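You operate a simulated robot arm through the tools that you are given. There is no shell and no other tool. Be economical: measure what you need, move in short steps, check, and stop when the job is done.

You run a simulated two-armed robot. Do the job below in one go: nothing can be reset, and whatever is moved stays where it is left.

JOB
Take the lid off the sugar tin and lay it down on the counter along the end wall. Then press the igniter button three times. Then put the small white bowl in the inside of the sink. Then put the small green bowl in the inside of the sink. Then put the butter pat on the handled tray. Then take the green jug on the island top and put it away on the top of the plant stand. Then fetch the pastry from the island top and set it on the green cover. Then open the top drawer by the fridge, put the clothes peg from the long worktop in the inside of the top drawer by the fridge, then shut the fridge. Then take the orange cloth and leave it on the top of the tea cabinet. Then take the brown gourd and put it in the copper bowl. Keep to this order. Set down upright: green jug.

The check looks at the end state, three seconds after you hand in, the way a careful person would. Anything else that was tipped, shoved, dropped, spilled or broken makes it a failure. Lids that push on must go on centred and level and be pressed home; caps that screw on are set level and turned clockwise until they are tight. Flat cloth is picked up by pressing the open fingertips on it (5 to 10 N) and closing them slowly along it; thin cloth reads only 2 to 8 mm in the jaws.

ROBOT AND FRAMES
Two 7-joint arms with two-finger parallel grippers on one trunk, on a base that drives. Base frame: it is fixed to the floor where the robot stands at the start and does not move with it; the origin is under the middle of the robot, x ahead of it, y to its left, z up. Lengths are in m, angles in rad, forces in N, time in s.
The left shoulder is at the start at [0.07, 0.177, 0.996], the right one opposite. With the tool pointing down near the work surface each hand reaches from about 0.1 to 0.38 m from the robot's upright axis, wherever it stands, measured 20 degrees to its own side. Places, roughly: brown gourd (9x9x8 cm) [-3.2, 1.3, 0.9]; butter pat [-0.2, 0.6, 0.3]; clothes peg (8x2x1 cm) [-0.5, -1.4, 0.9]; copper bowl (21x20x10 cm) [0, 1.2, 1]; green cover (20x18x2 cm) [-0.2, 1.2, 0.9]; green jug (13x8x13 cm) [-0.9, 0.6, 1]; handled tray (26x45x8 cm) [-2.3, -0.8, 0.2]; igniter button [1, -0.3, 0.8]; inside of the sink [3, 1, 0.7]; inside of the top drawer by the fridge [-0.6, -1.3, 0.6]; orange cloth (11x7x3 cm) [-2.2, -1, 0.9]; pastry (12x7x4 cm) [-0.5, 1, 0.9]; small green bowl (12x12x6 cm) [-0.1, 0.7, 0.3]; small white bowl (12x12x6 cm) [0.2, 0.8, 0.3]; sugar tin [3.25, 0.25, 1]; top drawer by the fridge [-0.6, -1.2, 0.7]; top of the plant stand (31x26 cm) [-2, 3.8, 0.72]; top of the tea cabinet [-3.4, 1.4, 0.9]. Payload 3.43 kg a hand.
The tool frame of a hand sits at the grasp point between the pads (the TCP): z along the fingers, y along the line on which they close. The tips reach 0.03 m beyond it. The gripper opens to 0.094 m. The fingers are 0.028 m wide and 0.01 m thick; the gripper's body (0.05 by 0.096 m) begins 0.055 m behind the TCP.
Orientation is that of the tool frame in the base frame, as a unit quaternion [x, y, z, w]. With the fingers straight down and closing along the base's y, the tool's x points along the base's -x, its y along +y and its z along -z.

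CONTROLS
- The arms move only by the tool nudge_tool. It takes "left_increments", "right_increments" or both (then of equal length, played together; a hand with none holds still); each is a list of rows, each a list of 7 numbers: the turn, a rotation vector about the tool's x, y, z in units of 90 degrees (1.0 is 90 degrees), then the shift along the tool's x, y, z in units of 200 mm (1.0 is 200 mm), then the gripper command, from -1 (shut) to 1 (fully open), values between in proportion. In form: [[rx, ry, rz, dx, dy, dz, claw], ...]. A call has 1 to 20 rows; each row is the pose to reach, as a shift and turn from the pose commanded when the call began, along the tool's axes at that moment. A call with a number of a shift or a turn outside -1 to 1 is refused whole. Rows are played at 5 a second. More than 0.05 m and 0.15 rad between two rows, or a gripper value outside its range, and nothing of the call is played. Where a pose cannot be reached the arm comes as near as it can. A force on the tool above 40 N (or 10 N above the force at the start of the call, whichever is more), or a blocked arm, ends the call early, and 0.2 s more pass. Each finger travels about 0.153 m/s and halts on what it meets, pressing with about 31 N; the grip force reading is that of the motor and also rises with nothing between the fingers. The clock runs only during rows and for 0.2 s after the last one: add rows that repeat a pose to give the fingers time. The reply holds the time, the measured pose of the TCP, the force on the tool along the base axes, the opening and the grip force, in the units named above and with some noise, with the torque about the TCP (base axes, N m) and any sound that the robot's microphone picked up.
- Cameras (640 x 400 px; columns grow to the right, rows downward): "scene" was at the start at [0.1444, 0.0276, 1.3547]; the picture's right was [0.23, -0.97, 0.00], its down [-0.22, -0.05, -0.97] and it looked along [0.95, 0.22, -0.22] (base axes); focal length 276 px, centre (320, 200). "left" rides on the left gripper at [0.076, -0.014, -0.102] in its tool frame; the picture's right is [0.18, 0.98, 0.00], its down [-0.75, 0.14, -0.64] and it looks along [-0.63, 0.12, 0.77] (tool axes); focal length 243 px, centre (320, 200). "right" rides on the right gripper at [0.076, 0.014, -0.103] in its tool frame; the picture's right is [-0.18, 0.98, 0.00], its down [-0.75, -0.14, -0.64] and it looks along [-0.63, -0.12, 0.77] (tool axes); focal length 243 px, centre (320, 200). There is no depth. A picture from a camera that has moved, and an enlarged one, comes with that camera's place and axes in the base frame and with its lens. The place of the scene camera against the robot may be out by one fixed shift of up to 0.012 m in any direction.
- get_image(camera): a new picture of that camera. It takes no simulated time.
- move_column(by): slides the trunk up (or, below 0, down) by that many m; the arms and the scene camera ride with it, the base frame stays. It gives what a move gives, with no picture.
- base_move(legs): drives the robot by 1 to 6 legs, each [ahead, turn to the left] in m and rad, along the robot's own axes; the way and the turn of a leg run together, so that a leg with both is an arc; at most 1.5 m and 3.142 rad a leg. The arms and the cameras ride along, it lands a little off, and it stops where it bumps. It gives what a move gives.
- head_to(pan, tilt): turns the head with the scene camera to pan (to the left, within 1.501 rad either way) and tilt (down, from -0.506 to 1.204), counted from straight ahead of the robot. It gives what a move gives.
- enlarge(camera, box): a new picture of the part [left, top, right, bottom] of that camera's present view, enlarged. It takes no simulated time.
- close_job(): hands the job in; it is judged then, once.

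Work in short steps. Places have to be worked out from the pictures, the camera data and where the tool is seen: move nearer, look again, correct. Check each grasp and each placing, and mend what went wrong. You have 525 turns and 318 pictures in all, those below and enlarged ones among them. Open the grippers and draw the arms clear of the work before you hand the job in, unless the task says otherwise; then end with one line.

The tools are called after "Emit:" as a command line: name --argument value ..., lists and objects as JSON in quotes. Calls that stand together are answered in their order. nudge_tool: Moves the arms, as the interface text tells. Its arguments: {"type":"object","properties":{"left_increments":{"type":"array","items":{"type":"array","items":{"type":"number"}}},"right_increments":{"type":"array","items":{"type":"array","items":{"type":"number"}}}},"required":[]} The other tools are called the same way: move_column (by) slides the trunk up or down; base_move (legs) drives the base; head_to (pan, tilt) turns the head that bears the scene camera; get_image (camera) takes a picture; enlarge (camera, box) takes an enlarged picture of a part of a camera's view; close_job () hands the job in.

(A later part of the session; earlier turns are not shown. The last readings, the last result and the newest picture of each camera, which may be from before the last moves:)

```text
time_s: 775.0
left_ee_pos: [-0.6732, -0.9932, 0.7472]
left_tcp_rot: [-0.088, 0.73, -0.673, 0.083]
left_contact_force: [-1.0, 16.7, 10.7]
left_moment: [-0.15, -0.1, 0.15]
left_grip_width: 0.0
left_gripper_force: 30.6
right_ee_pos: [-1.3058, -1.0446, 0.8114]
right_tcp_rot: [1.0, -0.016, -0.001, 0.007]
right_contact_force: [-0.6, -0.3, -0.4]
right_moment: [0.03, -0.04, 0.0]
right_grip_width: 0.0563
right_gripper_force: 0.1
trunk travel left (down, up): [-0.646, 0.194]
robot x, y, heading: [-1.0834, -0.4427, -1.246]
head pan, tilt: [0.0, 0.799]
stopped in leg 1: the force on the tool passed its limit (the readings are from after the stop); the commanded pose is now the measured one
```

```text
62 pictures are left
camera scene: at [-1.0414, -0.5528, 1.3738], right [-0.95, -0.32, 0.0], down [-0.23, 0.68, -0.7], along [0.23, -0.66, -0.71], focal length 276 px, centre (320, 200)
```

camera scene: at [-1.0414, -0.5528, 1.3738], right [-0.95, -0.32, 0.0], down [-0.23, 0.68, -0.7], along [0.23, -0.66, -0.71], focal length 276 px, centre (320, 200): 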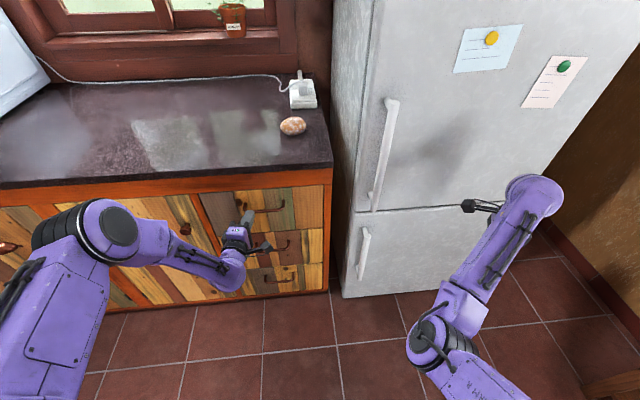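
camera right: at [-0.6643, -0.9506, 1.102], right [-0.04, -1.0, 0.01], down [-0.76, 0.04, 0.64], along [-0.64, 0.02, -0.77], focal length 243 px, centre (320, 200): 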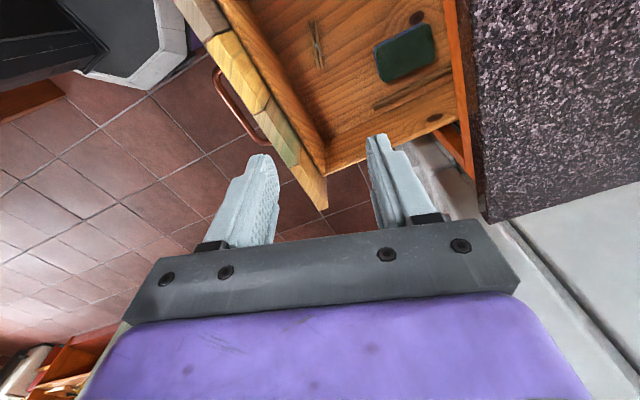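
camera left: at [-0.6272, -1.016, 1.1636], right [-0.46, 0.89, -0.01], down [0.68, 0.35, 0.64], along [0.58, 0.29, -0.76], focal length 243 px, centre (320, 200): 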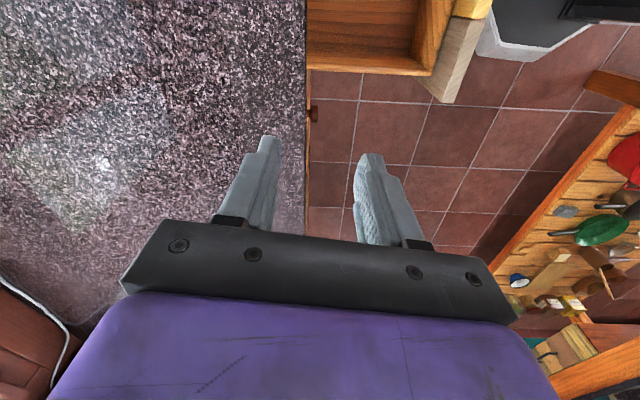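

The drawer is shut with the peg inside, fridge shut too. Next the orange cloth on the sideboard: I back off, restore the left hand to fingers-down and turn to the sideboard.

Emit:
base_move --legs '[[-0.12, 0]]'

Emit:
move_column --by 0.19

Emit:
nudge_tool --left_increments '[[-0.08, 0, 0, 0, -0.1, 0, 0.3], [-0.16, 0, 0, 0, -0.2, 0, 0.3], [-0.24, 0, 0, 0, -0.3, 0, 0.3], [-0.32, 0, 0, 0, -0.4, 0, 0.3], [-0.4, 0, 0, 0, -0.5, 0, 0.3], [-0.48, 0, 0, 0, -0.6, 0, 0.3], [-0.56, 0, 0, 0, -0.7, 0, 0.3], [-0.64, 0, 0, 0, -0.8, 0, 0.3], [-0.72, 0, 0, 0, -0.9, 0, 0.3], [-0.8, 0, 0, 0, -1, 0, 0.3], [-0.88, 0, 0, 0, -1, 0, 0.3], [-0.95, 0, 0, 0, -1, 0, 0.3]]'

Emit:
base_move --legs '[[0, -1.45], [0.47, 0]]'

Emit:
head_to --pan 0.0 --tilt 0.7

Emit:
get_image --camera "scene"

```text
time_s: 776.2
left_ee_pos: [-0.7121, -0.8848, 0.7433]
left_tcp_rot: [-0.086, 0.731, -0.672, 0.08]
left_contact_force: [0.6, -0.3, 0.4]
left_moment: [-0.01, 0.0, 0.0]
left_grip_width: 0.0
left_gripper_force: 31.5
right_ee_pos: [-1.3459, -0.9328, 0.809]
right_tcp_rot: [1.0, -0.018, -0.002, 0.005]
right_contact_force: [1.1, -0.5, 0.0]
right_moment: [0.0, 0.03, 0.0]
right_grip_width: 0.0565
right_gripper_force: 0.1
trunk travel left (down, up): [-0.646, 0.194]
robot x, y, heading: [-1.1238, -0.3256, -1.249]
head pan, tilt: [0.0, 0.799]
```

```text
time_s: 778.3
left_ee_pos: [-0.7124, -0.8851, 0.9345]
left_tcp_rot: [-0.086, 0.73, -0.673, 0.08]
left_contact_force: [0.5, -0.8, 0.0]
left_moment: [-0.02, 0.0, 0.02]
left_grip_width: 0.0003
left_gripper_force: 31.5
right_ee_pos: [-1.3461, -0.9328, 0.9987]
right_tcp_rot: [1.0, -0.018, -0.002, 0.004]
right_contact_force: [-0.1, 0.5, 0.1]
right_moment: [0.01, 0.0, 0.0]
right_grip_width: 0.0565
right_gripper_force: 0.0
trunk travel left (down, up): [-0.836, 0.004]
robot x, y, heading: [-1.1228, -0.3281, -1.245]
head pan, tilt: [0.0, 0.799]
```

```text
time_s: 780.9
left_ee_pos: [-0.7061, -0.9028, 1.1326]
left_tcp_rot: [-0.119, 0.993, 0.004, 0.001]
left_contact_force: [0.6, 0.0, 0.2]
left_moment: [-0.03, 0.02, 0.03]
left_grip_width: 0.061
left_gripper_force: 0.0
right_ee_pos: [-1.346, -0.9329, 0.9974]
right_tcp_rot: [1.0, -0.018, -0.002, 0.004]
right_contact_force: [0.1, -1.0, -0.4]
right_moment: [0.01, -0.02, 0.03]
right_grip_width: 0.0563
right_gripper_force: 0.1
trunk travel left (down, up): [-0.836, 0.004]
robot x, y, heading: [-1.1205, -0.322, -1.245]
head pan, tilt: [0.0, 0.799]
```

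```text
time_s: 787.3
left_ee_pos: [-2.0618, -1.0034, 1.1331]
left_tcp_rot: [0.571, 0.821, 0.002, 0.003]
left_contact_force: [0.6, -0.5, 0.0]
left_moment: [0.04, 0.01, 0.0]
left_grip_width: 0.0615
left_gripper_force: 0.1
right_ee_pos: [-2.1702, -0.372, 0.9997]
right_tcp_rot: [0.736, -0.677, -0.004, 0.002]
right_contact_force: [0.1, 1.1, 0.1]
right_moment: [-0.02, -0.03, 0.0]
right_grip_width: 0.0565
right_gripper_force: 0.1
trunk travel left (down, up): [-0.836, 0.004]
robot x, y, heading: [-1.5423, -0.5257, -2.701]
head pan, tilt: [0.0, 0.799]
```

```text
time_s: 787.9
left_ee_pos: [-2.0639, -1.0037, 1.1329]
left_tcp_rot: [0.571, 0.821, 0.001, 0.002]
left_contact_force: [-0.4, 0.3, -0.7]
left_moment: [-0.01, 0.0, -0.01]
left_grip_width: 0.061
left_gripper_force: 0.1
right_ee_pos: [-2.1699, -0.3728, 0.9984]
right_tcp_rot: [0.735, -0.678, -0.004, 0.002]
right_contact_force: [-0.4, -0.2, 0.2]
right_moment: [-0.02, 0.02, -0.03]
right_grip_width: 0.0565
right_gripper_force: 0.1
trunk travel left (down, up): [-0.836, 0.004]
robot x, y, heading: [-1.541, -0.5173, -2.705]
head pan, tilt: [0.0, 0.7]
```

```text
61 pictures are left
camera scene: at [-1.6611, -0.5742, 1.5715], right [-0.43, 0.9, 0.0], down [0.58, 0.28, -0.76], along [-0.69, -0.33, -0.64], focal length 276 px, centre (320, 200)
```

scene: 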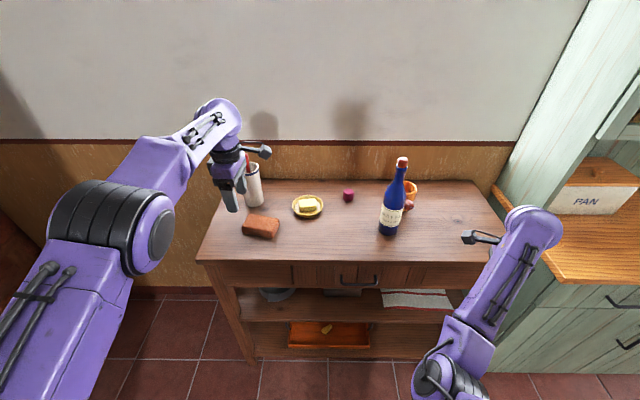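

The orange cloth (folded) is at ≈(−2.19,−1.057); its short side lies along the closing axis. I open fully, advance 13.5 cm, and look.

Emit:
nudge_tool --left_increments '[[0, 0, 0, 0, 0, 0, 0.7], [0, 0, 0, 0, 0, 0, 1], [0, 0, 0, 0, 0, 0, 1]]'

Emit:
base_move --legs '[[0.135, 0]]'

Emit:
get_image --camera "left"

```text
time_s: 788.7
left_ee_pos: [-2.0635, -1.0036, 1.133]
left_tcp_rot: [0.571, 0.821, 0.002, 0.002]
left_contact_force: [-0.3, 0.0, -0.5]
left_moment: [0.01, -0.02, -0.02]
left_grip_width: 0.0938
left_gripper_force: 0.1
right_ee_pos: [-2.1697, -0.3728, 0.9985]
right_tcp_rot: [0.736, -0.677, -0.004, 0.001]
right_contact_force: [0.4, -0.5, -0.2]
right_moment: [0.01, -0.01, 0.0]
right_grip_width: 0.0566
right_gripper_force: 0.0
trunk travel left (down, up): [-0.836, 0.004]
robot x, y, heading: [-1.5429, -0.5239, -2.699]
head pan, tilt: [0.0, 0.7]
```

```text
time_s: 790.0
left_ee_pos: [-2.1812, -1.0607, 1.1342]
left_tcp_rot: [0.571, 0.821, 0.0, 0.002]
left_contact_force: [0.3, -0.2, 0.9]
left_moment: [-0.01, -0.01, 0.03]
left_grip_width: 0.0937
left_gripper_force: 0.1
right_ee_pos: [-2.2893, -0.4304, 0.9997]
right_tcp_rot: [0.736, -0.677, -0.005, 0.003]
right_contact_force: [0.1, 0.8, -0.1]
right_moment: [0.0, 0.0, 0.01]
right_grip_width: 0.0564
right_gripper_force: 0.1
trunk travel left (down, up): [-0.836, 0.004]
robot x, y, heading: [-1.6634, -0.5799, -2.699]
head pan, tilt: [0.0, 0.7]
```

```text
60 pictures are left
camera left: at [-2.2207, -0.9927, 1.2359], right [0.86, 0.52, 0.0], down [0.39, -0.66, 0.64], along [0.33, -0.55, -0.77], focal length 243 px, centre (320, 200)
```

left: 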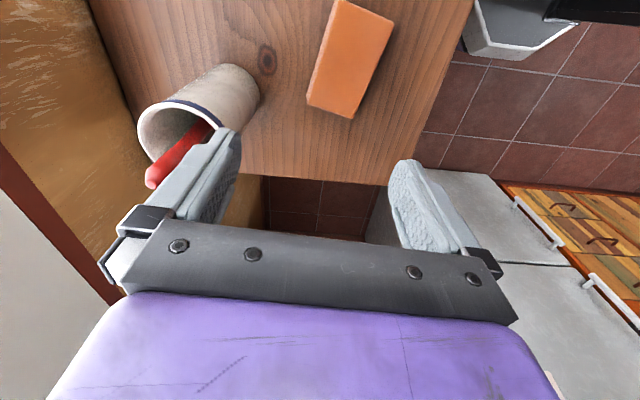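

The cup is close to the left finger; the cloth's centre is 3 cm back and 2.8 cm to the right. I correct with the base and lower.

Emit:
base_move --legs '[[-0.03, -0.037]]'

Emit:
move_column --by -0.14

Emit:
get_image --camera "left"

```text
time_s: 790.9
left_ee_pos: [-2.1785, -1.0335, 1.1281]
left_tcp_rot: [0.585, 0.811, 0.005, 0.003]
left_contact_force: [-0.5, -0.9, -0.3]
left_moment: [0.02, -0.02, -0.01]
left_grip_width: 0.0938
left_gripper_force: 0.1
right_ee_pos: [-2.2625, -0.3982, 0.9962]
right_tcp_rot: [0.724, -0.69, -0.004, -0.001]
right_contact_force: [0.0, -0.1, -0.1]
right_moment: [0.02, -0.05, -0.04]
right_grip_width: 0.0561
right_gripper_force: 0.0
trunk travel left (down, up): [-0.836, 0.004]
robot x, y, heading: [-1.6342, -0.5681, -2.731]
head pan, tilt: [0.0, 0.7]
```

```text
time_s: 792.5
left_ee_pos: [-2.1714, -1.029, 0.9932]
left_tcp_rot: [0.585, 0.811, 0.001, 0.002]
left_contact_force: [0.3, 0.1, 0.5]
left_moment: [-0.02, 0.02, -0.05]
left_grip_width: 0.094
left_gripper_force: 0.0
right_ee_pos: [-2.2581, -0.3957, 0.8573]
right_tcp_rot: [0.724, -0.689, -0.005, 0.002]
right_contact_force: [-0.3, 0.2, -0.6]
right_moment: [-0.01, -0.01, -0.02]
right_grip_width: 0.0563
right_gripper_force: 0.0
trunk travel left (down, up): [-0.696, 0.144]
robot x, y, heading: [-1.6359, -0.5662, -2.733]
head pan, tilt: [0.0, 0.7]
```

```text
59 pictures are left
camera left: at [-2.21, -0.9607, 1.0943], right [0.87, 0.48, 0.01], down [0.37, -0.67, 0.64], along [0.32, -0.56, -0.77], focal length 243 px, centre (320, 200)
```

left: 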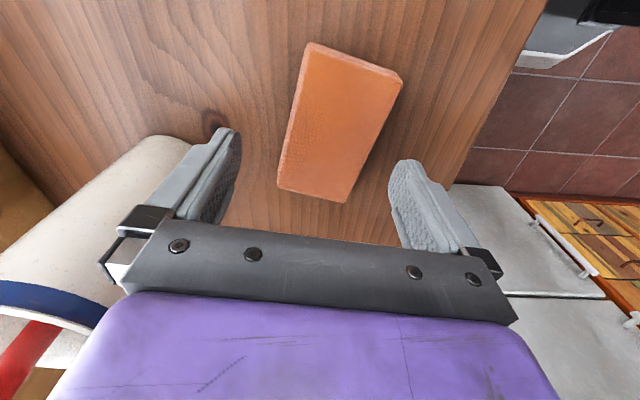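

Cloth is between the fingers. I lower in steps until the tips touch the table top.

Emit:
move_column --by -0.06

Emit:
move_column --by -0.03

Emit:
get_image --camera "left"

```text
time_s: 793.1
left_ee_pos: [-2.1709, -1.0299, 0.9677]
left_tcp_rot: [0.586, 0.811, 0.001, 0.001]
left_contact_force: [0.7, -1.2, 0.5]
left_moment: [0.0, -0.01, 0.0]
left_grip_width: 0.094
left_gripper_force: 0.0
right_ee_pos: [-2.2592, -0.395, 0.8426]
right_tcp_rot: [0.722, -0.692, -0.012, 0.012]
right_contact_force: [7.0, -1.7, 11.4]
right_moment: [-0.17, 0.82, 0.31]
right_grip_width: 0.0564
right_gripper_force: 0.1
trunk travel left (down, up): [-0.671, 0.169]
robot x, y, heading: [-1.6344, -0.5674, -2.741]
head pan, tilt: [0.0, 0.7]
stopped: the force on the tool passed its limit (the readings are from after the stop); the commanded pose is now the measured one
```

```text
time_s: 793.5
left_ee_pos: [-2.1695, -1.0302, 0.9622]
left_tcp_rot: [0.585, 0.811, 0.001, 0.001]
left_contact_force: [0.7, 0.0, 0.0]
left_moment: [0.02, -0.03, 0.0]
left_grip_width: 0.0938
left_gripper_force: 0.1
right_ee_pos: [-2.2628, -0.3958, 0.8426]
right_tcp_rot: [0.721, -0.692, -0.019, 0.018]
right_contact_force: [5.6, -1.6, 12.6]
right_moment: [-0.29, 0.81, 0.2]
right_grip_width: 0.0566
right_gripper_force: 0.0
trunk travel left (down, up): [-0.664, 0.176]
robot x, y, heading: [-1.6379, -0.5724, -2.737]
head pan, tilt: [0.0, 0.7]
stopped: the force on the tool passed its limit (the readings are from after the stop); the commanded pose is now the measured one
```

```text
58 pictures are left
camera left: at [-2.2079, -0.9611, 1.063], right [0.87, 0.48, 0.0], down [0.37, -0.67, 0.64], along [0.31, -0.56, -0.77], focal length 243 px, centre (320, 200)
```

left: 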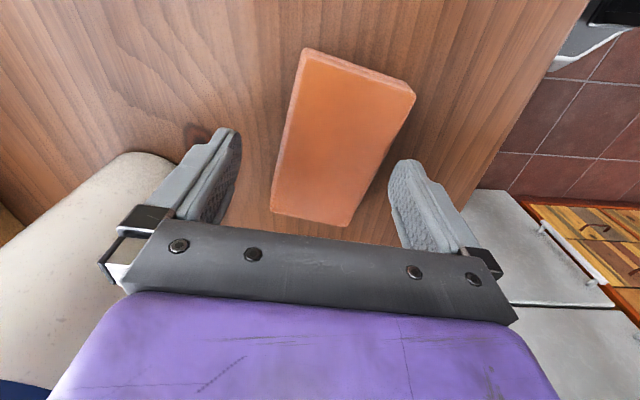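

The right hand touched the sideboard's edge (top ≈0.81). I lift, raise the right arm 14 cm relative, and lower again.

Emit:
move_column --by 0.03

Emit:
nudge_tool --right_increments '[[0, 0, 0, 0, 0, -0.2, 0.3], [0, 0, 0, 0, 0, -0.4, 0.3], [0, 0, 0, 0, 0, -0.6, 0.3], [0, 0, 0, 0, 0, -0.8, 0.3]]'

Emit:
move_column --by -0.12

Emit:
move_column --by -0.03

Emit:
get_image --camera "left"

```text
time_s: 794.2
left_ee_pos: [-2.1718, -1.0296, 0.9915]
left_tcp_rot: [0.585, 0.811, 0.001, 0.003]
left_contact_force: [0.1, 0.0, 0.0]
left_moment: [-0.04, -0.04, 0.01]
left_grip_width: 0.0938
left_gripper_force: 0.0
right_ee_pos: [-2.2635, -0.395, 0.8721]
right_tcp_rot: [0.722, -0.691, -0.017, 0.015]
right_contact_force: [4.8, 1.7, 3.6]
right_moment: [-0.09, 0.14, 0.01]
right_grip_width: 0.0534
right_gripper_force: 0.0
trunk travel left (down, up): [-0.694, 0.146]
robot x, y, heading: [-1.6325, -0.5661, -2.734]
head pan, tilt: [0.0, 0.7]
```

```text
time_s: 795.2
left_ee_pos: [-2.1725, -1.0296, 0.9909]
left_tcp_rot: [0.585, 0.811, 0.003, 0.001]
left_contact_force: [0.1, 0.5, 0.1]
left_moment: [0.06, 0.02, -0.03]
left_grip_width: 0.0938
left_gripper_force: 0.1
right_ee_pos: [-2.2587, -0.3952, 1.0333]
right_tcp_rot: [0.722, -0.692, -0.016, 0.016]
right_contact_force: [0.0, -0.3, -0.2]
right_moment: [-0.01, -0.01, 0.03]
right_grip_width: 0.0608
right_gripper_force: 0.0
trunk travel left (down, up): [-0.694, 0.146]
robot x, y, heading: [-1.6377, -0.5679, -2.736]
head pan, tilt: [0.0, 0.7]
```

```text
time_s: 796.1
left_ee_pos: [-2.1734, -1.0306, 0.9316]
left_tcp_rot: [0.585, 0.811, -0.004, -0.001]
left_contact_force: [0.4, -0.6, 0.2]
left_moment: [-0.02, 0.04, 0.02]
left_grip_width: 0.094
left_gripper_force: 0.1
right_ee_pos: [-2.2604, -0.3928, 0.9648]
right_tcp_rot: [0.722, -0.692, -0.017, 0.017]
right_contact_force: [0.3, 0.8, 0.2]
right_moment: [-0.02, 0.0, 0.0]
right_grip_width: 0.0609
right_gripper_force: 0.1
trunk travel left (down, up): [-0.627, 0.213]
robot x, y, heading: [-1.6334, -0.5695, -2.733]
head pan, tilt: [0.0, 0.7]
stopped: the force on the tool passed its limit (the readings are from after the stop); the commanded pose is now the measured one
```

```text
time_s: 796.6
left_ee_pos: [-2.1753, -1.0313, 0.9317]
left_tcp_rot: [0.587, 0.81, -0.015, -0.004]
left_contact_force: [7.2, 4.9, 16.2]
left_moment: [0.69, -1.03, -0.08]
left_grip_width: 0.0939
left_gripper_force: 0.0
right_ee_pos: [-2.2592, -0.3914, 0.9535]
right_tcp_rot: [0.722, -0.692, -0.015, 0.017]
right_contact_force: [-0.3, 0.1, 0.1]
right_moment: [0.01, -0.03, 0.02]
right_grip_width: 0.0612
right_gripper_force: 0.0
trunk travel left (down, up): [-0.615, 0.225]
robot x, y, heading: [-1.6383, -0.5689, -2.733]
head pan, tilt: [0.0, 0.7]
stopped: the force on the tool passed its limit (the readings are from after the stop); the commanded pose is now the measured one
```

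```text
57 pictures are left
camera left: at [-2.2088, -0.9599, 1.0331], right [0.88, 0.48, -0.03], down [0.38, -0.66, 0.65], along [0.29, -0.58, -0.76], focal length 243 px, centre (320, 200)
```

left: 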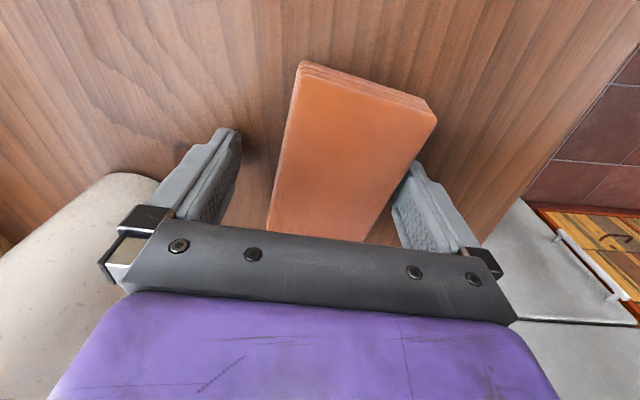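

Tips touch the table (0.90). The folded cloth is between the fingers; I rise 3 mm and close, then lift.

Emit:
move_column --by 0.012

Emit:
nudge_tool --left_increments '[[0, 0, 0, 0, 0, 0, 0.7], [0, 0, 0, 0, 0, 0, 0.4], [0, 0, 0, 0, 0, 0, 0.1], [0, 0, 0, 0, 0, 0, -0.2], [0, 0, 0, 0, 0, 0, -0.4], [0, 0, 0, 0, 0, 0, -0.4]]'

Emit:
move_column --by 0.12

Emit:
get_image --camera "left"

```text
time_s: 797.2
left_ee_pos: [-2.1765, -1.0329, 0.9399]
left_tcp_rot: [0.586, 0.81, -0.013, -0.003]
left_contact_force: [0.5, -0.1, 0.4]
left_moment: [-0.03, -0.02, -0.01]
left_grip_width: 0.0938
left_gripper_force: 0.0
right_ee_pos: [-2.2592, -0.3932, 0.9635]
right_tcp_rot: [0.722, -0.692, -0.015, 0.016]
right_contact_force: [-0.7, 0.7, -0.4]
right_moment: [-0.04, 0.0, 0.05]
right_grip_width: 0.0612
right_gripper_force: 0.1
trunk travel left (down, up): [-0.627, 0.213]
robot x, y, heading: [-1.6342, -0.568, -2.735]
head pan, tilt: [0.0, 0.7]
```

```text
time_s: 798.6
left_ee_pos: [-2.177, -1.0332, 0.9401]
left_tcp_rot: [0.586, 0.81, -0.012, -0.003]
left_contact_force: [-0.6, 0.2, -0.5]
left_moment: [0.03, 0.01, -0.02]
left_grip_width: 0.0675
left_gripper_force: 31.1
right_ee_pos: [-2.2608, -0.3941, 0.9649]
right_tcp_rot: [0.722, -0.692, -0.015, 0.015]
right_contact_force: [0.7, 0.9, -0.2]
right_moment: [0.03, 0.0, 0.01]
right_grip_width: 0.0613
right_gripper_force: 0.1
trunk travel left (down, up): [-0.627, 0.213]
robot x, y, heading: [-1.6389, -0.5677, -2.736]
head pan, tilt: [0.0, 0.7]
```

```text
time_s: 800.1
left_ee_pos: [-2.1764, -1.0337, 1.0589]
left_tcp_rot: [0.586, 0.81, -0.012, -0.004]
left_contact_force: [-0.5, -1.5, -1.0]
left_moment: [0.01, -0.05, -0.01]
left_grip_width: 0.0672
left_gripper_force: 31.2
right_ee_pos: [-2.2614, -0.3931, 1.0854]
right_tcp_rot: [0.721, -0.693, -0.015, 0.016]
right_contact_force: [-0.2, 0.3, 1.3]
right_moment: [0.04, -0.01, -0.01]
right_grip_width: 0.0614
right_gripper_force: 0.0
trunk travel left (down, up): [-0.747, 0.093]
robot x, y, heading: [-1.6355, -0.5646, -2.738]
head pan, tilt: [0.0, 0.7]
```

```text
56 pictures are left
camera left: at [-2.2115, -0.9627, 1.1609], right [0.88, 0.48, -0.02], down [0.38, -0.66, 0.64], along [0.3, -0.57, -0.76], focal length 243 px, centre (320, 200)
```

left: 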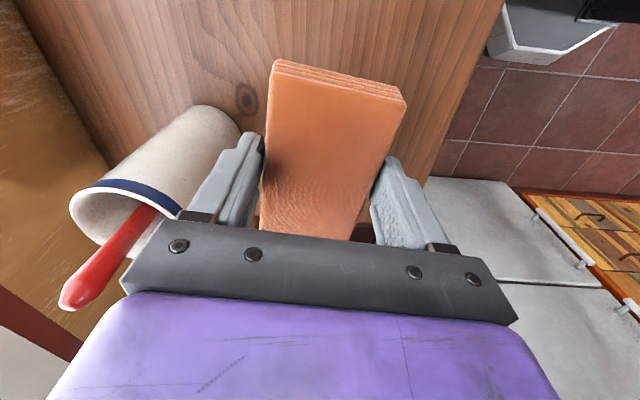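

The cloth is in hand, the cup untouched. I back away and drive to the tea cabinet beyond the dresser.

Emit:
move_column --by 0.09

Emit:
base_move --legs '[[-0.42, 0], [0, -1.53], [1.3, 0], [1.2, 0], [0, 1.55]]'

Emit:
head_to --pan 0.0 --tilt 0.5

Emit:
get_image --camera "scene"

```text
time_s: 801.3
left_ee_pos: [-2.1779, -1.0337, 1.1494]
left_tcp_rot: [0.586, 0.81, -0.012, -0.002]
left_contact_force: [-0.3, -0.2, 0.7]
left_moment: [-0.01, 0.02, -0.03]
left_grip_width: 0.067
left_gripper_force: 30.8
right_ee_pos: [-2.2613, -0.3937, 1.1749]
right_tcp_rot: [0.721, -0.692, -0.016, 0.016]
right_contact_force: [0.9, 0.1, 0.3]
right_moment: [0.0, 0.03, -0.02]
right_grip_width: 0.061
right_gripper_force: 0.1
trunk travel left (down, up): [-0.837, 0.003]
robot x, y, heading: [-1.6385, -0.57, -2.731]
head pan, tilt: [0.0, 0.7]
```

```text
time_s: 823.3
left_ee_pos: [-2.8713, 1.3819, 1.1501]
left_tcp_rot: [0.577, 0.817, -0.012, -0.003]
left_contact_force: [0.2, -0.2, -1.0]
left_moment: [0.01, 0.0, 0.01]
left_grip_width: 0.0667
left_gripper_force: 31.2
right_ee_pos: [-2.9689, 2.018, 1.1742]
right_tcp_rot: [0.729, -0.684, -0.014, 0.016]
right_contact_force: [-0.2, -0.5, 0.3]
right_moment: [0.0, -0.01, -0.02]
right_grip_width: 0.061
right_gripper_force: 0.0
trunk travel left (down, up): [-0.837, 0.003]
robot x, y, heading: [-2.3432, 1.8569, -2.717]
head pan, tilt: [0.0, 0.7]
```

```text
time_s: 824.0
left_ee_pos: [-2.8699, 1.3813, 1.1493]
left_tcp_rot: [0.577, 0.817, -0.012, -0.002]
left_contact_force: [0.0, 0.0, 0.3]
left_moment: [-0.01, 0.0, 0.03]
left_grip_width: 0.0666
left_gripper_force: 30.9
right_ee_pos: [-2.9691, 2.0189, 1.1752]
right_tcp_rot: [0.729, -0.684, -0.014, 0.015]
right_contact_force: [0.3, 0.9, 0.3]
right_moment: [0.02, 0.02, -0.01]
right_grip_width: 0.0611
right_gripper_force: 0.1
trunk travel left (down, up): [-0.837, 0.003]
robot x, y, heading: [-2.3376, 1.8583, -2.716]
head pan, tilt: [0.0, 0.499]
```

```text
55 pictures are left
camera scene: at [-2.4646, 1.8055, 1.5905], right [-0.41, 0.91, 0.0], down [0.44, 0.2, -0.88], along [-0.8, -0.36, -0.48], focal length 276 px, centre (320, 200)
```

scene: 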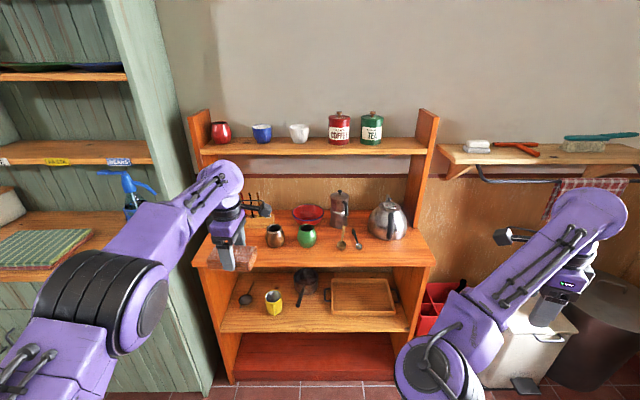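

The tea cabinet's top has a free spot at its left front (≈(−3.11,1.13)), beside the brown gourd. I turn +0.124, drive 0.35 m and check.

Emit:
base_move --legs '[[0, 0.124], [0.345, 0]]'

Emit:
head_to --pan 0.2 --tilt 0.7

Emit:
get_image --camera "scene"

Emit:
get_image --camera "left"

```text
time_s: 826.9
left_ee_pos: [-3.1117, 1.1353, 1.1503]
left_tcp_rot: [0.528, 0.849, -0.013, -0.002]
left_contact_force: [0.6, 0.3, -0.2]
left_moment: [0.03, 0.0, -0.03]
left_grip_width: 0.0667
left_gripper_force: 31.0
right_ee_pos: [-3.2848, 1.7573, 1.1767]
right_tcp_rot: [0.768, -0.64, -0.014, 0.017]
right_contact_force: [0.0, 0.6, 0.9]
right_moment: [0.02, 0.0, 0.0]
right_grip_width: 0.0613
right_gripper_force: 0.1
trunk travel left (down, up): [-0.837, 0.003]
robot x, y, heading: [-2.644, 1.6725, -2.598]
head pan, tilt: [0.0, 0.499]
```

```text
time_s: 827.6
left_ee_pos: [-3.1136, 1.136, 1.1474]
left_tcp_rot: [0.527, 0.85, -0.012, -0.002]
left_contact_force: [0.2, -0.4, -0.4]
left_moment: [0.02, -0.06, 0.01]
left_grip_width: 0.0667
left_gripper_force: 31.4
right_ee_pos: [-3.2865, 1.7562, 1.1743]
right_tcp_rot: [0.769, -0.639, -0.015, 0.017]
right_contact_force: [-1.1, 0.5, -0.9]
right_moment: [0.02, 0.01, -0.01]
right_grip_width: 0.061
right_gripper_force: 0.0
trunk travel left (down, up): [-0.837, 0.003]
robot x, y, heading: [-2.6434, 1.67, -2.598]
head pan, tilt: [0.201, 0.7]
```

```text
54 pictures are left
camera scene: at [-2.745, 1.5946, 1.5728], right [-0.68, 0.73, 0.0], down [0.47, 0.44, -0.76], along [-0.56, -0.52, -0.64], focal length 276 px, centre (320, 200)
```

scene: 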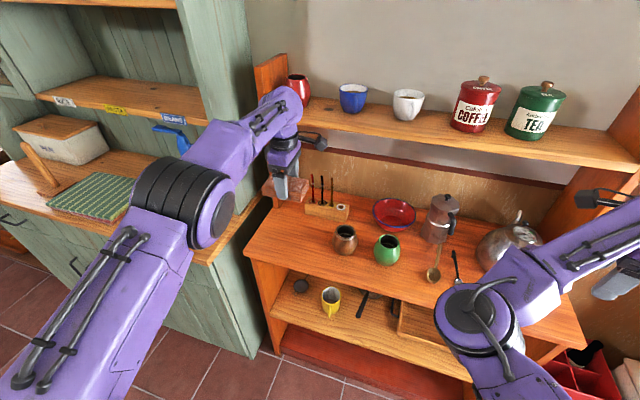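

```text
53 pictures are left
camera left: at [-3.1578, 1.2001, 1.2506], right [0.8, 0.6, -0.02], down [0.47, -0.6, 0.64], along [0.37, -0.53, -0.76], focal length 243 px, centre (320, 200)
```

left: 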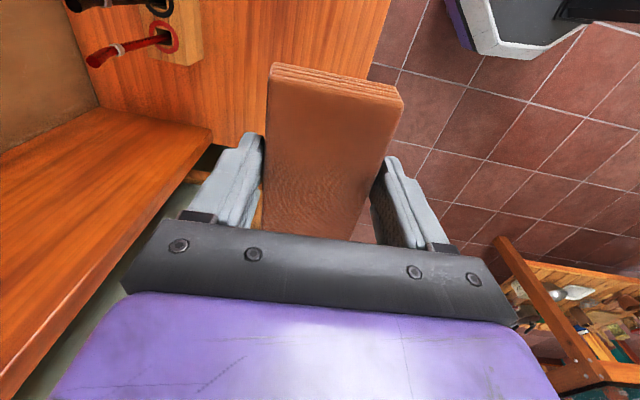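

The spot is right. The right hand stays clear of the kettle; I lower in steps until the cloth touches down.

Emit:
move_column --by -0.185

Emit:
move_column --by -0.02

Emit:
move_column --by -0.015

Emit:
get_image --camera "scene"

```text
time_s: 829.7
left_ee_pos: [-3.1142, 1.1362, 0.9651]
left_tcp_rot: [0.527, 0.85, -0.012, -0.003]
left_contact_force: [0.0, 0.2, 0.2]
left_moment: [-0.02, 0.0, -0.02]
left_grip_width: 0.0667
left_gripper_force: 31.2
right_ee_pos: [-3.2851, 1.7565, 0.99]
right_tcp_rot: [0.768, -0.64, -0.015, 0.016]
right_contact_force: [0.1, -0.5, -1.1]
right_moment: [-0.01, 0.02, -0.05]
right_grip_width: 0.0609
right_gripper_force: 0.0
trunk travel left (down, up): [-0.652, 0.188]
robot x, y, heading: [-2.6417, 1.6735, -2.594]
head pan, tilt: [0.201, 0.7]
```

```text
time_s: 830.4
left_ee_pos: [-3.1122, 1.1367, 0.9453]
left_tcp_rot: [0.528, 0.849, -0.012, -0.002]
left_contact_force: [-0.1, 0.0, -0.5]
left_moment: [-0.01, -0.02, -0.02]
left_grip_width: 0.067
left_gripper_force: 31.6
right_ee_pos: [-3.2846, 1.7571, 0.9696]
right_tcp_rot: [0.769, -0.639, -0.014, 0.016]
right_contact_force: [0.4, 0.0, -0.3]
right_moment: [0.0, -0.01, 0.01]
right_grip_width: 0.0611
right_gripper_force: 0.1
trunk travel left (down, up): [-0.632, 0.208]
robot x, y, heading: [-2.6407, 1.672, -2.596]
head pan, tilt: [0.201, 0.7]
```

```text
time_s: 831.0
left_ee_pos: [-3.1123, 1.136, 0.9303]
left_tcp_rot: [0.527, 0.85, -0.012, -0.002]
left_contact_force: [-0.6, -0.3, 0.2]
left_moment: [-0.02, -0.01, 0.01]
left_grip_width: 0.067
left_gripper_force: 31.4
right_ee_pos: [-3.2847, 1.7569, 0.9551]
right_tcp_rot: [0.769, -0.639, -0.014, 0.017]
right_contact_force: [-0.3, 0.9, 0.7]
right_moment: [0.02, 0.02, -0.01]
right_grip_width: 0.0612
right_gripper_force: 0.1
trunk travel left (down, up): [-0.617, 0.223]
robot x, y, heading: [-2.6436, 1.6695, -2.596]
head pan, tilt: [0.201, 0.7]
```

```text
52 pictures are left
camera scene: at [-2.7439, 1.5952, 1.3528], right [-0.68, 0.73, 0.0], down [0.47, 0.44, -0.77], along [-0.56, -0.52, -0.64], focal length 276 px, centre (320, 200)
```

scene: 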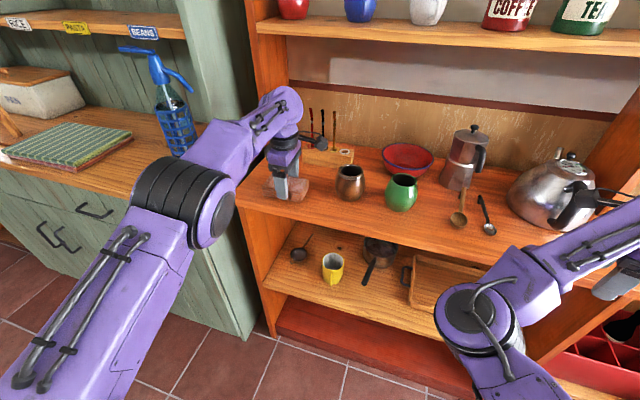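

Still a little above. I continue lowering.

Emit:
move_column --by -0.015

Emit:
move_column --by -0.012

Emit:
enlarge --camera "scene" --box '[220, 120, 400, 240]'

```text
time_s: 831.6
left_ee_pos: [-3.1129, 1.1355, 0.9195]
left_tcp_rot: [0.527, 0.849, -0.016, -0.005]
left_contact_force: [-5.1, -7.1, 25.0]
left_moment: [-0.05, -0.6, -0.15]
left_grip_width: 0.0669
left_gripper_force: 30.7
right_ee_pos: [-3.2849, 1.7587, 0.9414]
right_tcp_rot: [0.769, -0.639, -0.013, 0.018]
right_contact_force: [-0.2, -1.0, -0.4]
right_moment: [0.0, 0.02, -0.03]
right_grip_width: 0.0608
right_gripper_force: 0.2
trunk travel left (down, up): [-0.602, 0.238]
robot x, y, heading: [-2.6436, 1.6764, -2.598]
head pan, tilt: [0.201, 0.7]
```

```text
time_s: 832.0
left_ee_pos: [-3.1139, 1.1367, 0.9183]
left_tcp_rot: [0.527, 0.85, -0.019, -0.006]
left_contact_force: [3.5, 3.9, 11.4]
left_moment: [0.37, -0.48, 0.02]
left_grip_width: 0.0673
left_gripper_force: 30.5
right_ee_pos: [-3.2847, 1.7577, 0.9362]
right_tcp_rot: [0.769, -0.639, -0.014, 0.018]
right_contact_force: [-0.4, -0.2, 0.2]
right_moment: [-0.01, 0.04, 0.03]
right_grip_width: 0.061
right_gripper_force: 0.1
trunk travel left (down, up): [-0.598, 0.242]
robot x, y, heading: [-2.6402, 1.6718, -2.595]
head pan, tilt: [0.201, 0.7]
stopped: the force on the tool passed its limit (the readings are from after the stop); the commanded pose is now the measured one
```

```text
3.33 times, centred on (310, 180) of scene
camera zoom: at [-2.7425, 1.5971, 1.3334], right [-0.68, 0.73, 0.0], down [0.47, 0.44, -0.77], along [-0.56, -0.52, -0.64], focal length 918 px, centre (353, 267)
```

zoom: 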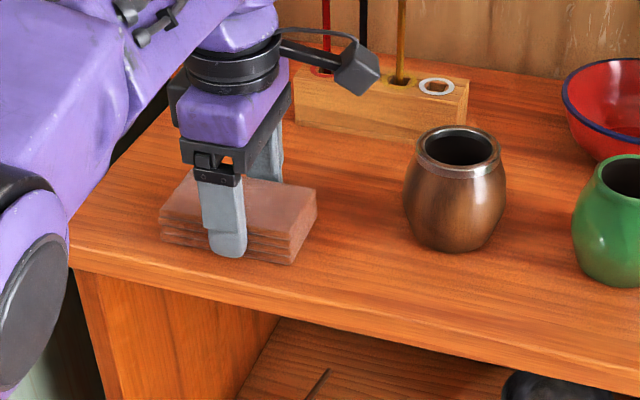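

The cloth rests on the cabinet top. I open and rise.

Emit:
nudge_tool --left_increments '[[0, 0, 0, 0, 0, 0, 0.6], [0, 0, 0, 0, 0, 0, 0.8], [0, 0, 0, 0, 0, 0, 1], [0, 0, 0, 0, 0, 0, 1]]'

Emit:
move_column --by 0.23

Emit:
get_image --camera "left"

```text
time_s: 833.0
left_ee_pos: [-3.1141, 1.1352, 0.9149]
left_tcp_rot: [0.527, 0.85, -0.018, -0.005]
left_contact_force: [0.1, -0.1, 0.2]
left_moment: [0.04, 0.01, -0.03]
left_grip_width: 0.0941
left_gripper_force: 0.0
right_ee_pos: [-3.2855, 1.7565, 0.9353]
right_tcp_rot: [0.769, -0.639, -0.013, 0.017]
right_contact_force: [-0.1, 0.5, -0.5]
right_moment: [0.02, 0.01, 0.0]
right_grip_width: 0.0612
right_gripper_force: 0.1
trunk travel left (down, up): [-0.598, 0.242]
robot x, y, heading: [-2.6404, 1.6733, -2.595]
head pan, tilt: [0.201, 0.7]
```

```text
time_s: 835.4
left_ee_pos: [-3.1152, 1.1336, 1.1448]
left_tcp_rot: [0.527, 0.85, -0.018, -0.004]
left_contact_force: [-0.4, 0.3, -0.1]
left_moment: [0.05, -0.01, 0.03]
left_grip_width: 0.0941
left_gripper_force: 0.0
right_ee_pos: [-3.2875, 1.7558, 1.165]
right_tcp_rot: [0.769, -0.639, -0.014, 0.017]
right_contact_force: [-0.1, 0.4, 0.3]
right_moment: [-0.01, 0.0, 0.01]
right_grip_width: 0.061
right_gripper_force: 0.1
trunk travel left (down, up): [-0.828, 0.012]
robot x, y, heading: [-2.6473, 1.6752, -2.599]
head pan, tilt: [0.201, 0.7]
```

```text
50 pictures are left
camera left: at [-3.158, 1.1998, 1.2466], right [0.8, 0.6, -0.04], down [0.48, -0.6, 0.64], along [0.37, -0.53, -0.76], focal length 243 px, centre (320, 200)
```

left: 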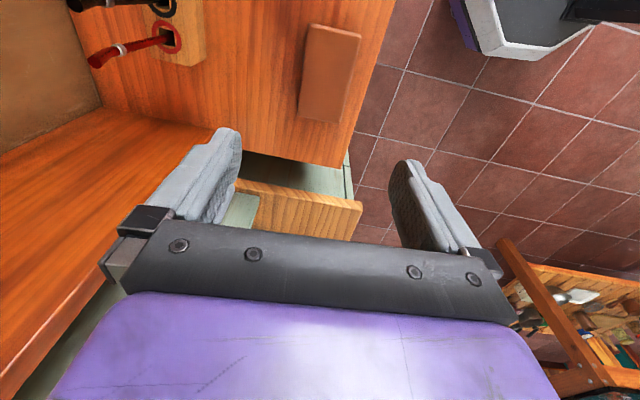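

The cloth is in place. Last item: the brown gourd at ≈(−3.216,1.263). I turn −0.232 and back 1.4 cm to get above it.

Emit:
base_move --legs '[[-0.012, -0.232]]'

Emit:
get_image --camera "left"

```text
time_s: 836.6
left_ee_pos: [-3.2144, 1.2599, 1.1446]
left_tcp_rot: [0.621, 0.783, -0.017, -0.008]
left_contact_force: [0.4, -0.1, 0.5]
left_moment: [0.02, 0.01, 0.01]
left_grip_width: 0.0938
left_gripper_force: 0.1
right_ee_pos: [-3.2394, 1.9063, 1.1657]
right_tcp_rot: [-0.69, 0.724, 0.016, -0.015]
right_contact_force: [0.9, -0.3, -0.3]
right_moment: [-0.02, -0.02, -0.02]
right_grip_width: 0.0611
right_gripper_force: 0.1
trunk travel left (down, up): [-0.828, 0.012]
robot x, y, heading: [-2.6305, 1.6757, -2.825]
head pan, tilt: [0.201, 0.7]
```

```text
49 pictures are left
camera left: at [-3.2418, 1.3346, 1.2464], right [0.91, 0.4, -0.04], down [0.33, -0.69, 0.64], along [0.24, -0.6, -0.76], focal length 243 px, centre (320, 200)
```

left: 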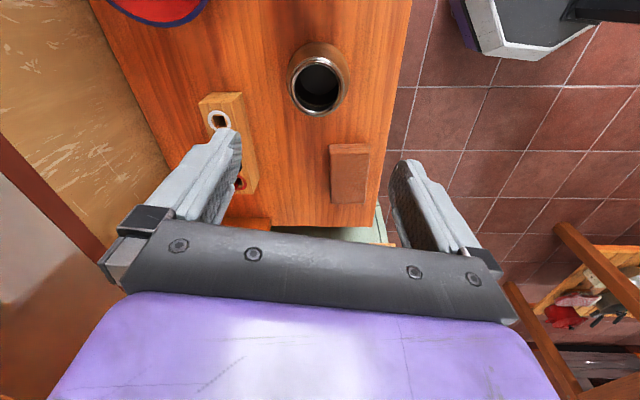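

Aligned within 1 cm. I advance 1 cm and lower 0.16 m around the gourd's neck.

Emit:
base_move --legs '[[0.01, 0]]'

Emit:
move_column --by -0.13

Emit:
get_image --camera "left"

```text
time_s: 837.4
left_ee_pos: [-3.2225, 1.2601, 1.1462]
left_tcp_rot: [0.622, 0.783, -0.019, -0.008]
left_contact_force: [0.1, -0.6, 0.1]
left_moment: [0.02, 0.03, 0.01]
left_grip_width: 0.0941
left_gripper_force: 0.0
right_ee_pos: [-3.2462, 1.9046, 1.166]
right_tcp_rot: [-0.69, 0.723, 0.017, -0.017]
right_contact_force: [0.5, 0.0, -0.8]
right_moment: [-0.01, 0.0, 0.0]
right_grip_width: 0.0609
right_gripper_force: 0.0
trunk travel left (down, up): [-0.828, 0.012]
robot x, y, heading: [-2.6395, 1.6727, -2.826]
head pan, tilt: [0.201, 0.7]
```

```text
time_s: 839.0
left_ee_pos: [-3.2244, 1.2584, 1.0156]
left_tcp_rot: [0.622, 0.783, -0.017, -0.007]
left_contact_force: [0.6, -0.1, 0.4]
left_moment: [0.02, 0.0, -0.03]
left_grip_width: 0.0942
left_gripper_force: 0.1
right_ee_pos: [-3.2469, 1.9028, 1.0355]
right_tcp_rot: [-0.69, 0.724, 0.017, -0.016]
right_contact_force: [-0.1, -0.1, 0.4]
right_moment: [-0.01, 0.01, 0.04]
right_grip_width: 0.0611
right_gripper_force: 0.1
trunk travel left (down, up): [-0.698, 0.142]
robot x, y, heading: [-2.6398, 1.6718, -2.826]
head pan, tilt: [0.201, 0.7]
```

```text
48 pictures are left
camera left: at [-3.2509, 1.332, 1.1172], right [0.91, 0.4, -0.04], down [0.33, -0.69, 0.64], along [0.23, -0.6, -0.76], focal length 243 px, centre (320, 200)
```

left: 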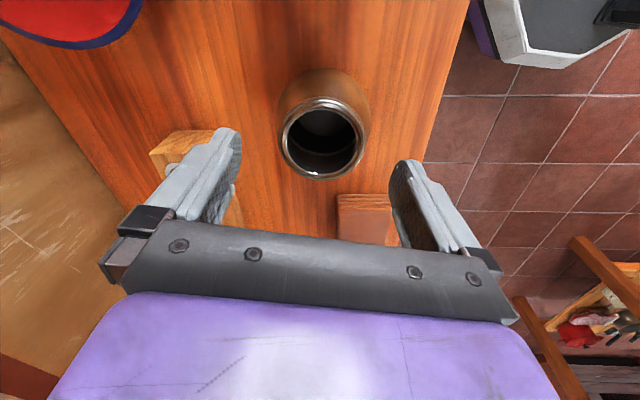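

Centred on the gourd's mouth. I lower 5 cm and close.

Emit:
move_column --by -0.05

Emit:
nudge_tool --left_increments '[[0, 0, 0, 0, 0, 0, 0.8], [0, 0, 0, 0, 0, 0, 0.5], [0, 0, 0, 0, 0, 0, 0.2], [0, 0, 0, 0, 0, 0, -0.2], [0, 0, 0, 0, 0, 0, -0.2]]'

Emit:
move_column --by 0.18

Emit:
get_image --camera "left"

```text
time_s: 839.9
left_ee_pos: [-3.2234, 1.2587, 0.9652]
left_tcp_rot: [0.621, 0.783, -0.017, -0.007]
left_contact_force: [0.6, 0.5, -0.5]
left_moment: [0.01, 0.0, 0.0]
left_grip_width: 0.094
left_gripper_force: 0.0
right_ee_pos: [-3.2485, 1.9034, 0.9846]
right_tcp_rot: [-0.69, 0.723, 0.017, -0.016]
right_contact_force: [-0.4, 0.0, 0.1]
right_moment: [-0.01, -0.01, 0.02]
right_grip_width: 0.0611
right_gripper_force: 0.1
trunk travel left (down, up): [-0.648, 0.192]
robot x, y, heading: [-2.6416, 1.6718, -2.822]
head pan, tilt: [0.201, 0.7]
```

```text
time_s: 841.1
left_ee_pos: [-3.2242, 1.2578, 0.9654]
left_tcp_rot: [0.621, 0.784, -0.017, -0.007]
left_contact_force: [0.6, -0.4, 0.5]
left_moment: [0.03, -0.02, -0.02]
left_grip_width: 0.0698
left_gripper_force: 30.6
right_ee_pos: [-3.2494, 1.9033, 0.9852]
right_tcp_rot: [-0.69, 0.723, 0.017, -0.017]
right_contact_force: [0.2, 0.3, 0.1]
right_moment: [-0.01, 0.04, -0.02]
right_grip_width: 0.0612
right_gripper_force: 0.1
trunk travel left (down, up): [-0.648, 0.192]
robot x, y, heading: [-2.6407, 1.6744, -2.827]
head pan, tilt: [0.201, 0.7]
```

```text
time_s: 843.1
left_ee_pos: [-3.2233, 1.2577, 1.1441]
left_tcp_rot: [0.62, 0.784, -0.016, -0.007]
left_contact_force: [-0.3, 0.0, -2.0]
left_moment: [0.0, -0.02, 0.0]
left_grip_width: 0.0696
left_gripper_force: 31.3
right_ee_pos: [-3.2498, 1.9019, 1.1657]
right_tcp_rot: [-0.689, 0.724, 0.016, -0.015]
right_contact_force: [0.0, -0.3, 0.4]
right_moment: [0.03, -0.02, 0.03]
right_grip_width: 0.0613
right_gripper_force: 0.0
trunk travel left (down, up): [-0.828, 0.012]
robot x, y, heading: [-2.6404, 1.678, -2.821]
head pan, tilt: [0.201, 0.7]
```

```text
47 pictures are left
camera left: at [-3.2515, 1.3317, 1.2465], right [0.91, 0.4, -0.04], down [0.33, -0.69, 0.64], along [0.24, -0.6, -0.76], focal length 243 px, centre (320, 200)
```

left: 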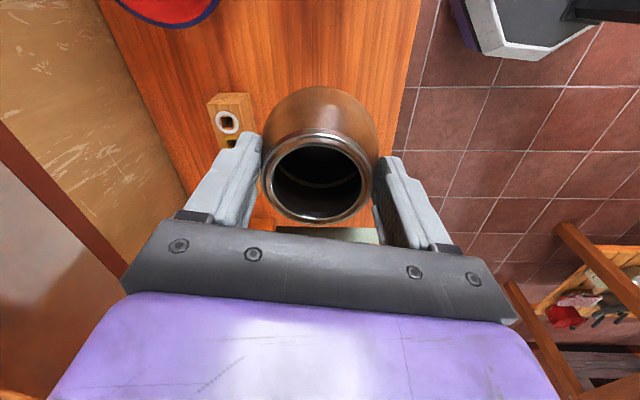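

The gourd is held firmly. I drive to the far side of the island near the copper bowl.

Emit:
base_move --legs '[[-0.35, 0], [0, 2.42], [0.87, 0], [0, 0.842], [1.1, 0], [0, -1.57]]'

Emit:
head_to --pan 0.2 --tilt 0.7

Emit:
get_image --camera "scene"

```text
time_s: 866.5
left_ee_pos: [-0.0633, 1.3418, 1.1446]
left_tcp_rot: [-0.163, 0.987, -0.016, 0.007]
left_contact_force: [-0.4, -0.5, -1.6]
left_moment: [0.02, 0.02, -0.02]
left_grip_width: 0.0666
left_gripper_force: 30.9
right_ee_pos: [-0.7021, 1.2553, 1.167]
right_tcp_rot: [0.999, 0.024, 0.001, 0.022]
right_contact_force: [-0.3, 0.5, 0.5]
right_moment: [0.01, 0.0, -0.03]
right_grip_width: 0.0611
right_gripper_force: 0.1
trunk travel left (down, up): [-0.828, 0.012]
robot x, y, heading: [-0.5313, 1.8814, -1.162]
head pan, tilt: [0.201, 0.7]
```

```text
time_s: 867.0
left_ee_pos: [-0.0622, 1.341, 1.1457]
left_tcp_rot: [-0.162, 0.987, -0.016, 0.008]
left_contact_force: [0.6, 0.6, -2.0]
left_moment: [-0.01, -0.01, 0.01]
left_grip_width: 0.0666
left_gripper_force: 31.0
right_ee_pos: [-0.703, 1.2559, 1.166]
right_tcp_rot: [0.999, 0.024, 0.0, 0.022]
right_contact_force: [-0.5, 0.0, 0.1]
right_moment: [0.02, 0.0, -0.01]
right_grip_width: 0.0613
right_gripper_force: 0.1
trunk travel left (down, up): [-0.828, 0.012]
robot x, y, heading: [-0.5318, 1.8826, -1.158]
head pan, tilt: [0.201, 0.7]
```

```text
46 pictures are left
camera scene: at [-0.4596, 1.7733, 1.5634], right [-0.82, -0.58, 0.0], down [-0.37, 0.53, -0.76], along [0.44, -0.63, -0.64], focal length 276 px, centre (320, 200)
```

scene: 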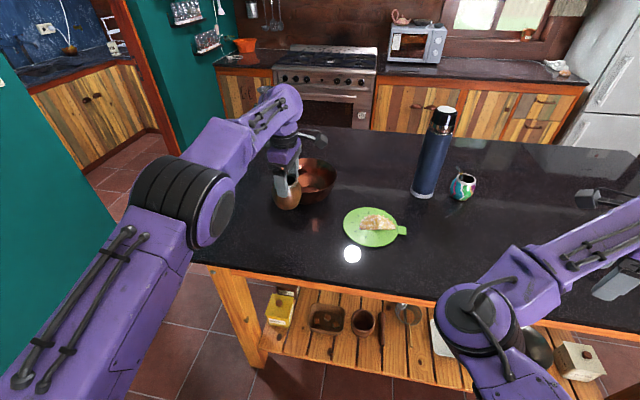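

The copper bowl's centre ≈(0,1.18) is straight ahead of the left hand. I advance 0.165 m and check clearance from the hand camera.

Emit:
base_move --legs '[[0.165, 0]]'

Emit:
get_image --camera "left"

Emit:
get_image --camera "scene"

```text
time_s: 868.5
left_ee_pos: [0.0044, 1.1932, 1.147]
left_tcp_rot: [-0.163, 0.987, -0.018, 0.007]
left_contact_force: [0.3, 0.8, -1.6]
left_moment: [-0.01, 0.02, -0.03]
left_grip_width: 0.0667
left_gripper_force: 30.8
right_ee_pos: [-0.6358, 1.1056, 1.1676]
right_tcp_rot: [0.999, 0.024, 0.001, 0.024]
right_contact_force: [-0.5, 0.6, 0.1]
right_moment: [0.03, 0.0, 0.01]
right_grip_width: 0.0609
right_gripper_force: 0.0
trunk travel left (down, up): [-0.828, 0.012]
robot x, y, heading: [-0.467, 1.7306, -1.157]
head pan, tilt: [0.201, 0.7]
```

```text
45 pictures are left
camera left: at [-0.0657, 1.1589, 1.2487], right [-0.49, 0.87, -0.04], down [0.65, 0.4, 0.64], along [0.58, 0.29, -0.76], focal length 243 px, centre (320, 200)
```

left: 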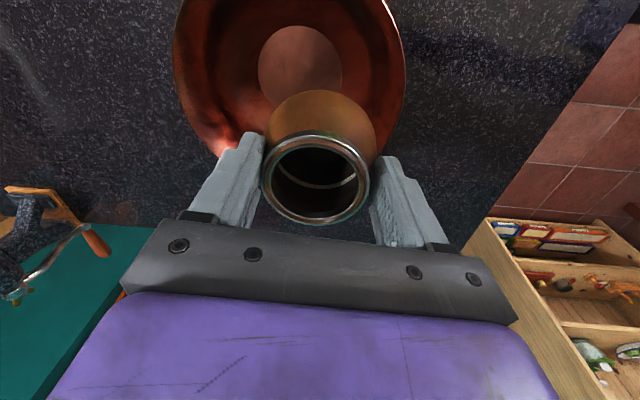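

```text
44 pictures are left
camera scene: at [-0.3946, 1.6246, 1.5638], right [-0.82, -0.58, 0.0], down [-0.37, 0.53, -0.77], along [0.44, -0.63, -0.64], focal length 276 px, centre (320, 200)
```

scene: 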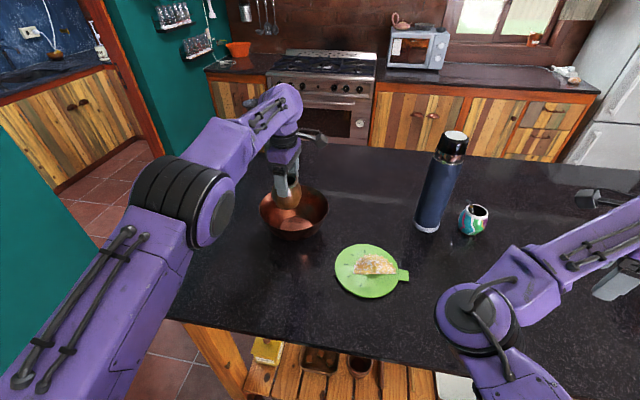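

The bowl's centre is 3 cm further. I advance 3 cm and lower the gourd into it.

Emit:
base_move --legs '[[0.031, 0]]'

Emit:
move_column --by -0.08

Emit:
get_image --camera "left"

```text
time_s: 869.3
left_ee_pos: [0.0142, 1.1676, 1.1495]
left_tcp_rot: [-0.162, 0.987, -0.02, 0.01]
left_contact_force: [-0.2, -0.1, -1.2]
left_moment: [-0.05, -0.03, -0.01]
left_grip_width: 0.0642
left_gripper_force: 30.8
right_ee_pos: [-0.6251, 1.0821, 1.1681]
right_tcp_rot: [0.999, 0.024, 0.002, 0.025]
right_contact_force: [-0.7, 0.5, 0.9]
right_moment: [-0.06, 0.0, 0.0]
right_grip_width: 0.0614
right_gripper_force: 0.0
trunk travel left (down, up): [-0.828, 0.012]
robot x, y, heading: [-0.4517, 1.7068, -1.156]
head pan, tilt: [0.201, 0.7]
```

```text
time_s: 870.5
left_ee_pos: [0.0152, 1.1641, 1.0665]
left_tcp_rot: [-0.162, 0.987, -0.017, 0.008]
left_contact_force: [-0.6, 0.4, -1.0]
left_moment: [0.0, 0.01, 0.02]
left_grip_width: 0.064
left_gripper_force: 31.1
right_ee_pos: [-0.6229, 1.0781, 1.0868]
right_tcp_rot: [0.999, 0.025, 0.0, 0.023]
right_contact_force: [1.1, 0.0, 0.3]
right_moment: [0.0, 0.0, 0.02]
right_grip_width: 0.0611
right_gripper_force: 0.2
trunk travel left (down, up): [-0.748, 0.092]
robot x, y, heading: [-0.4497, 1.7032, -1.156]
head pan, tilt: [0.201, 0.7]
```

```text
43 pictures are left
camera left: at [-0.0525, 1.1293, 1.1679], right [-0.49, 0.87, -0.04], down [0.65, 0.4, 0.64], along [0.58, 0.29, -0.76], focal length 243 px, centre (320, 200)
```

left: 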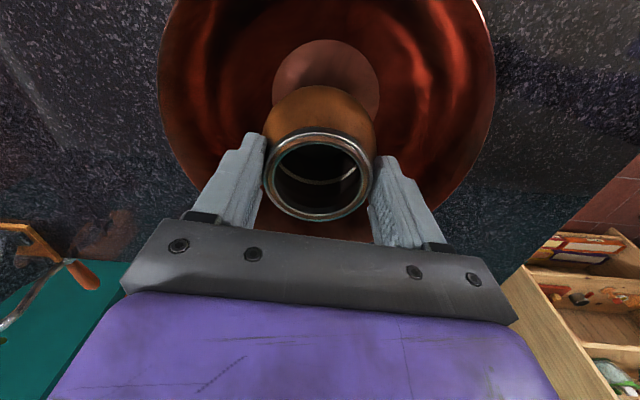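

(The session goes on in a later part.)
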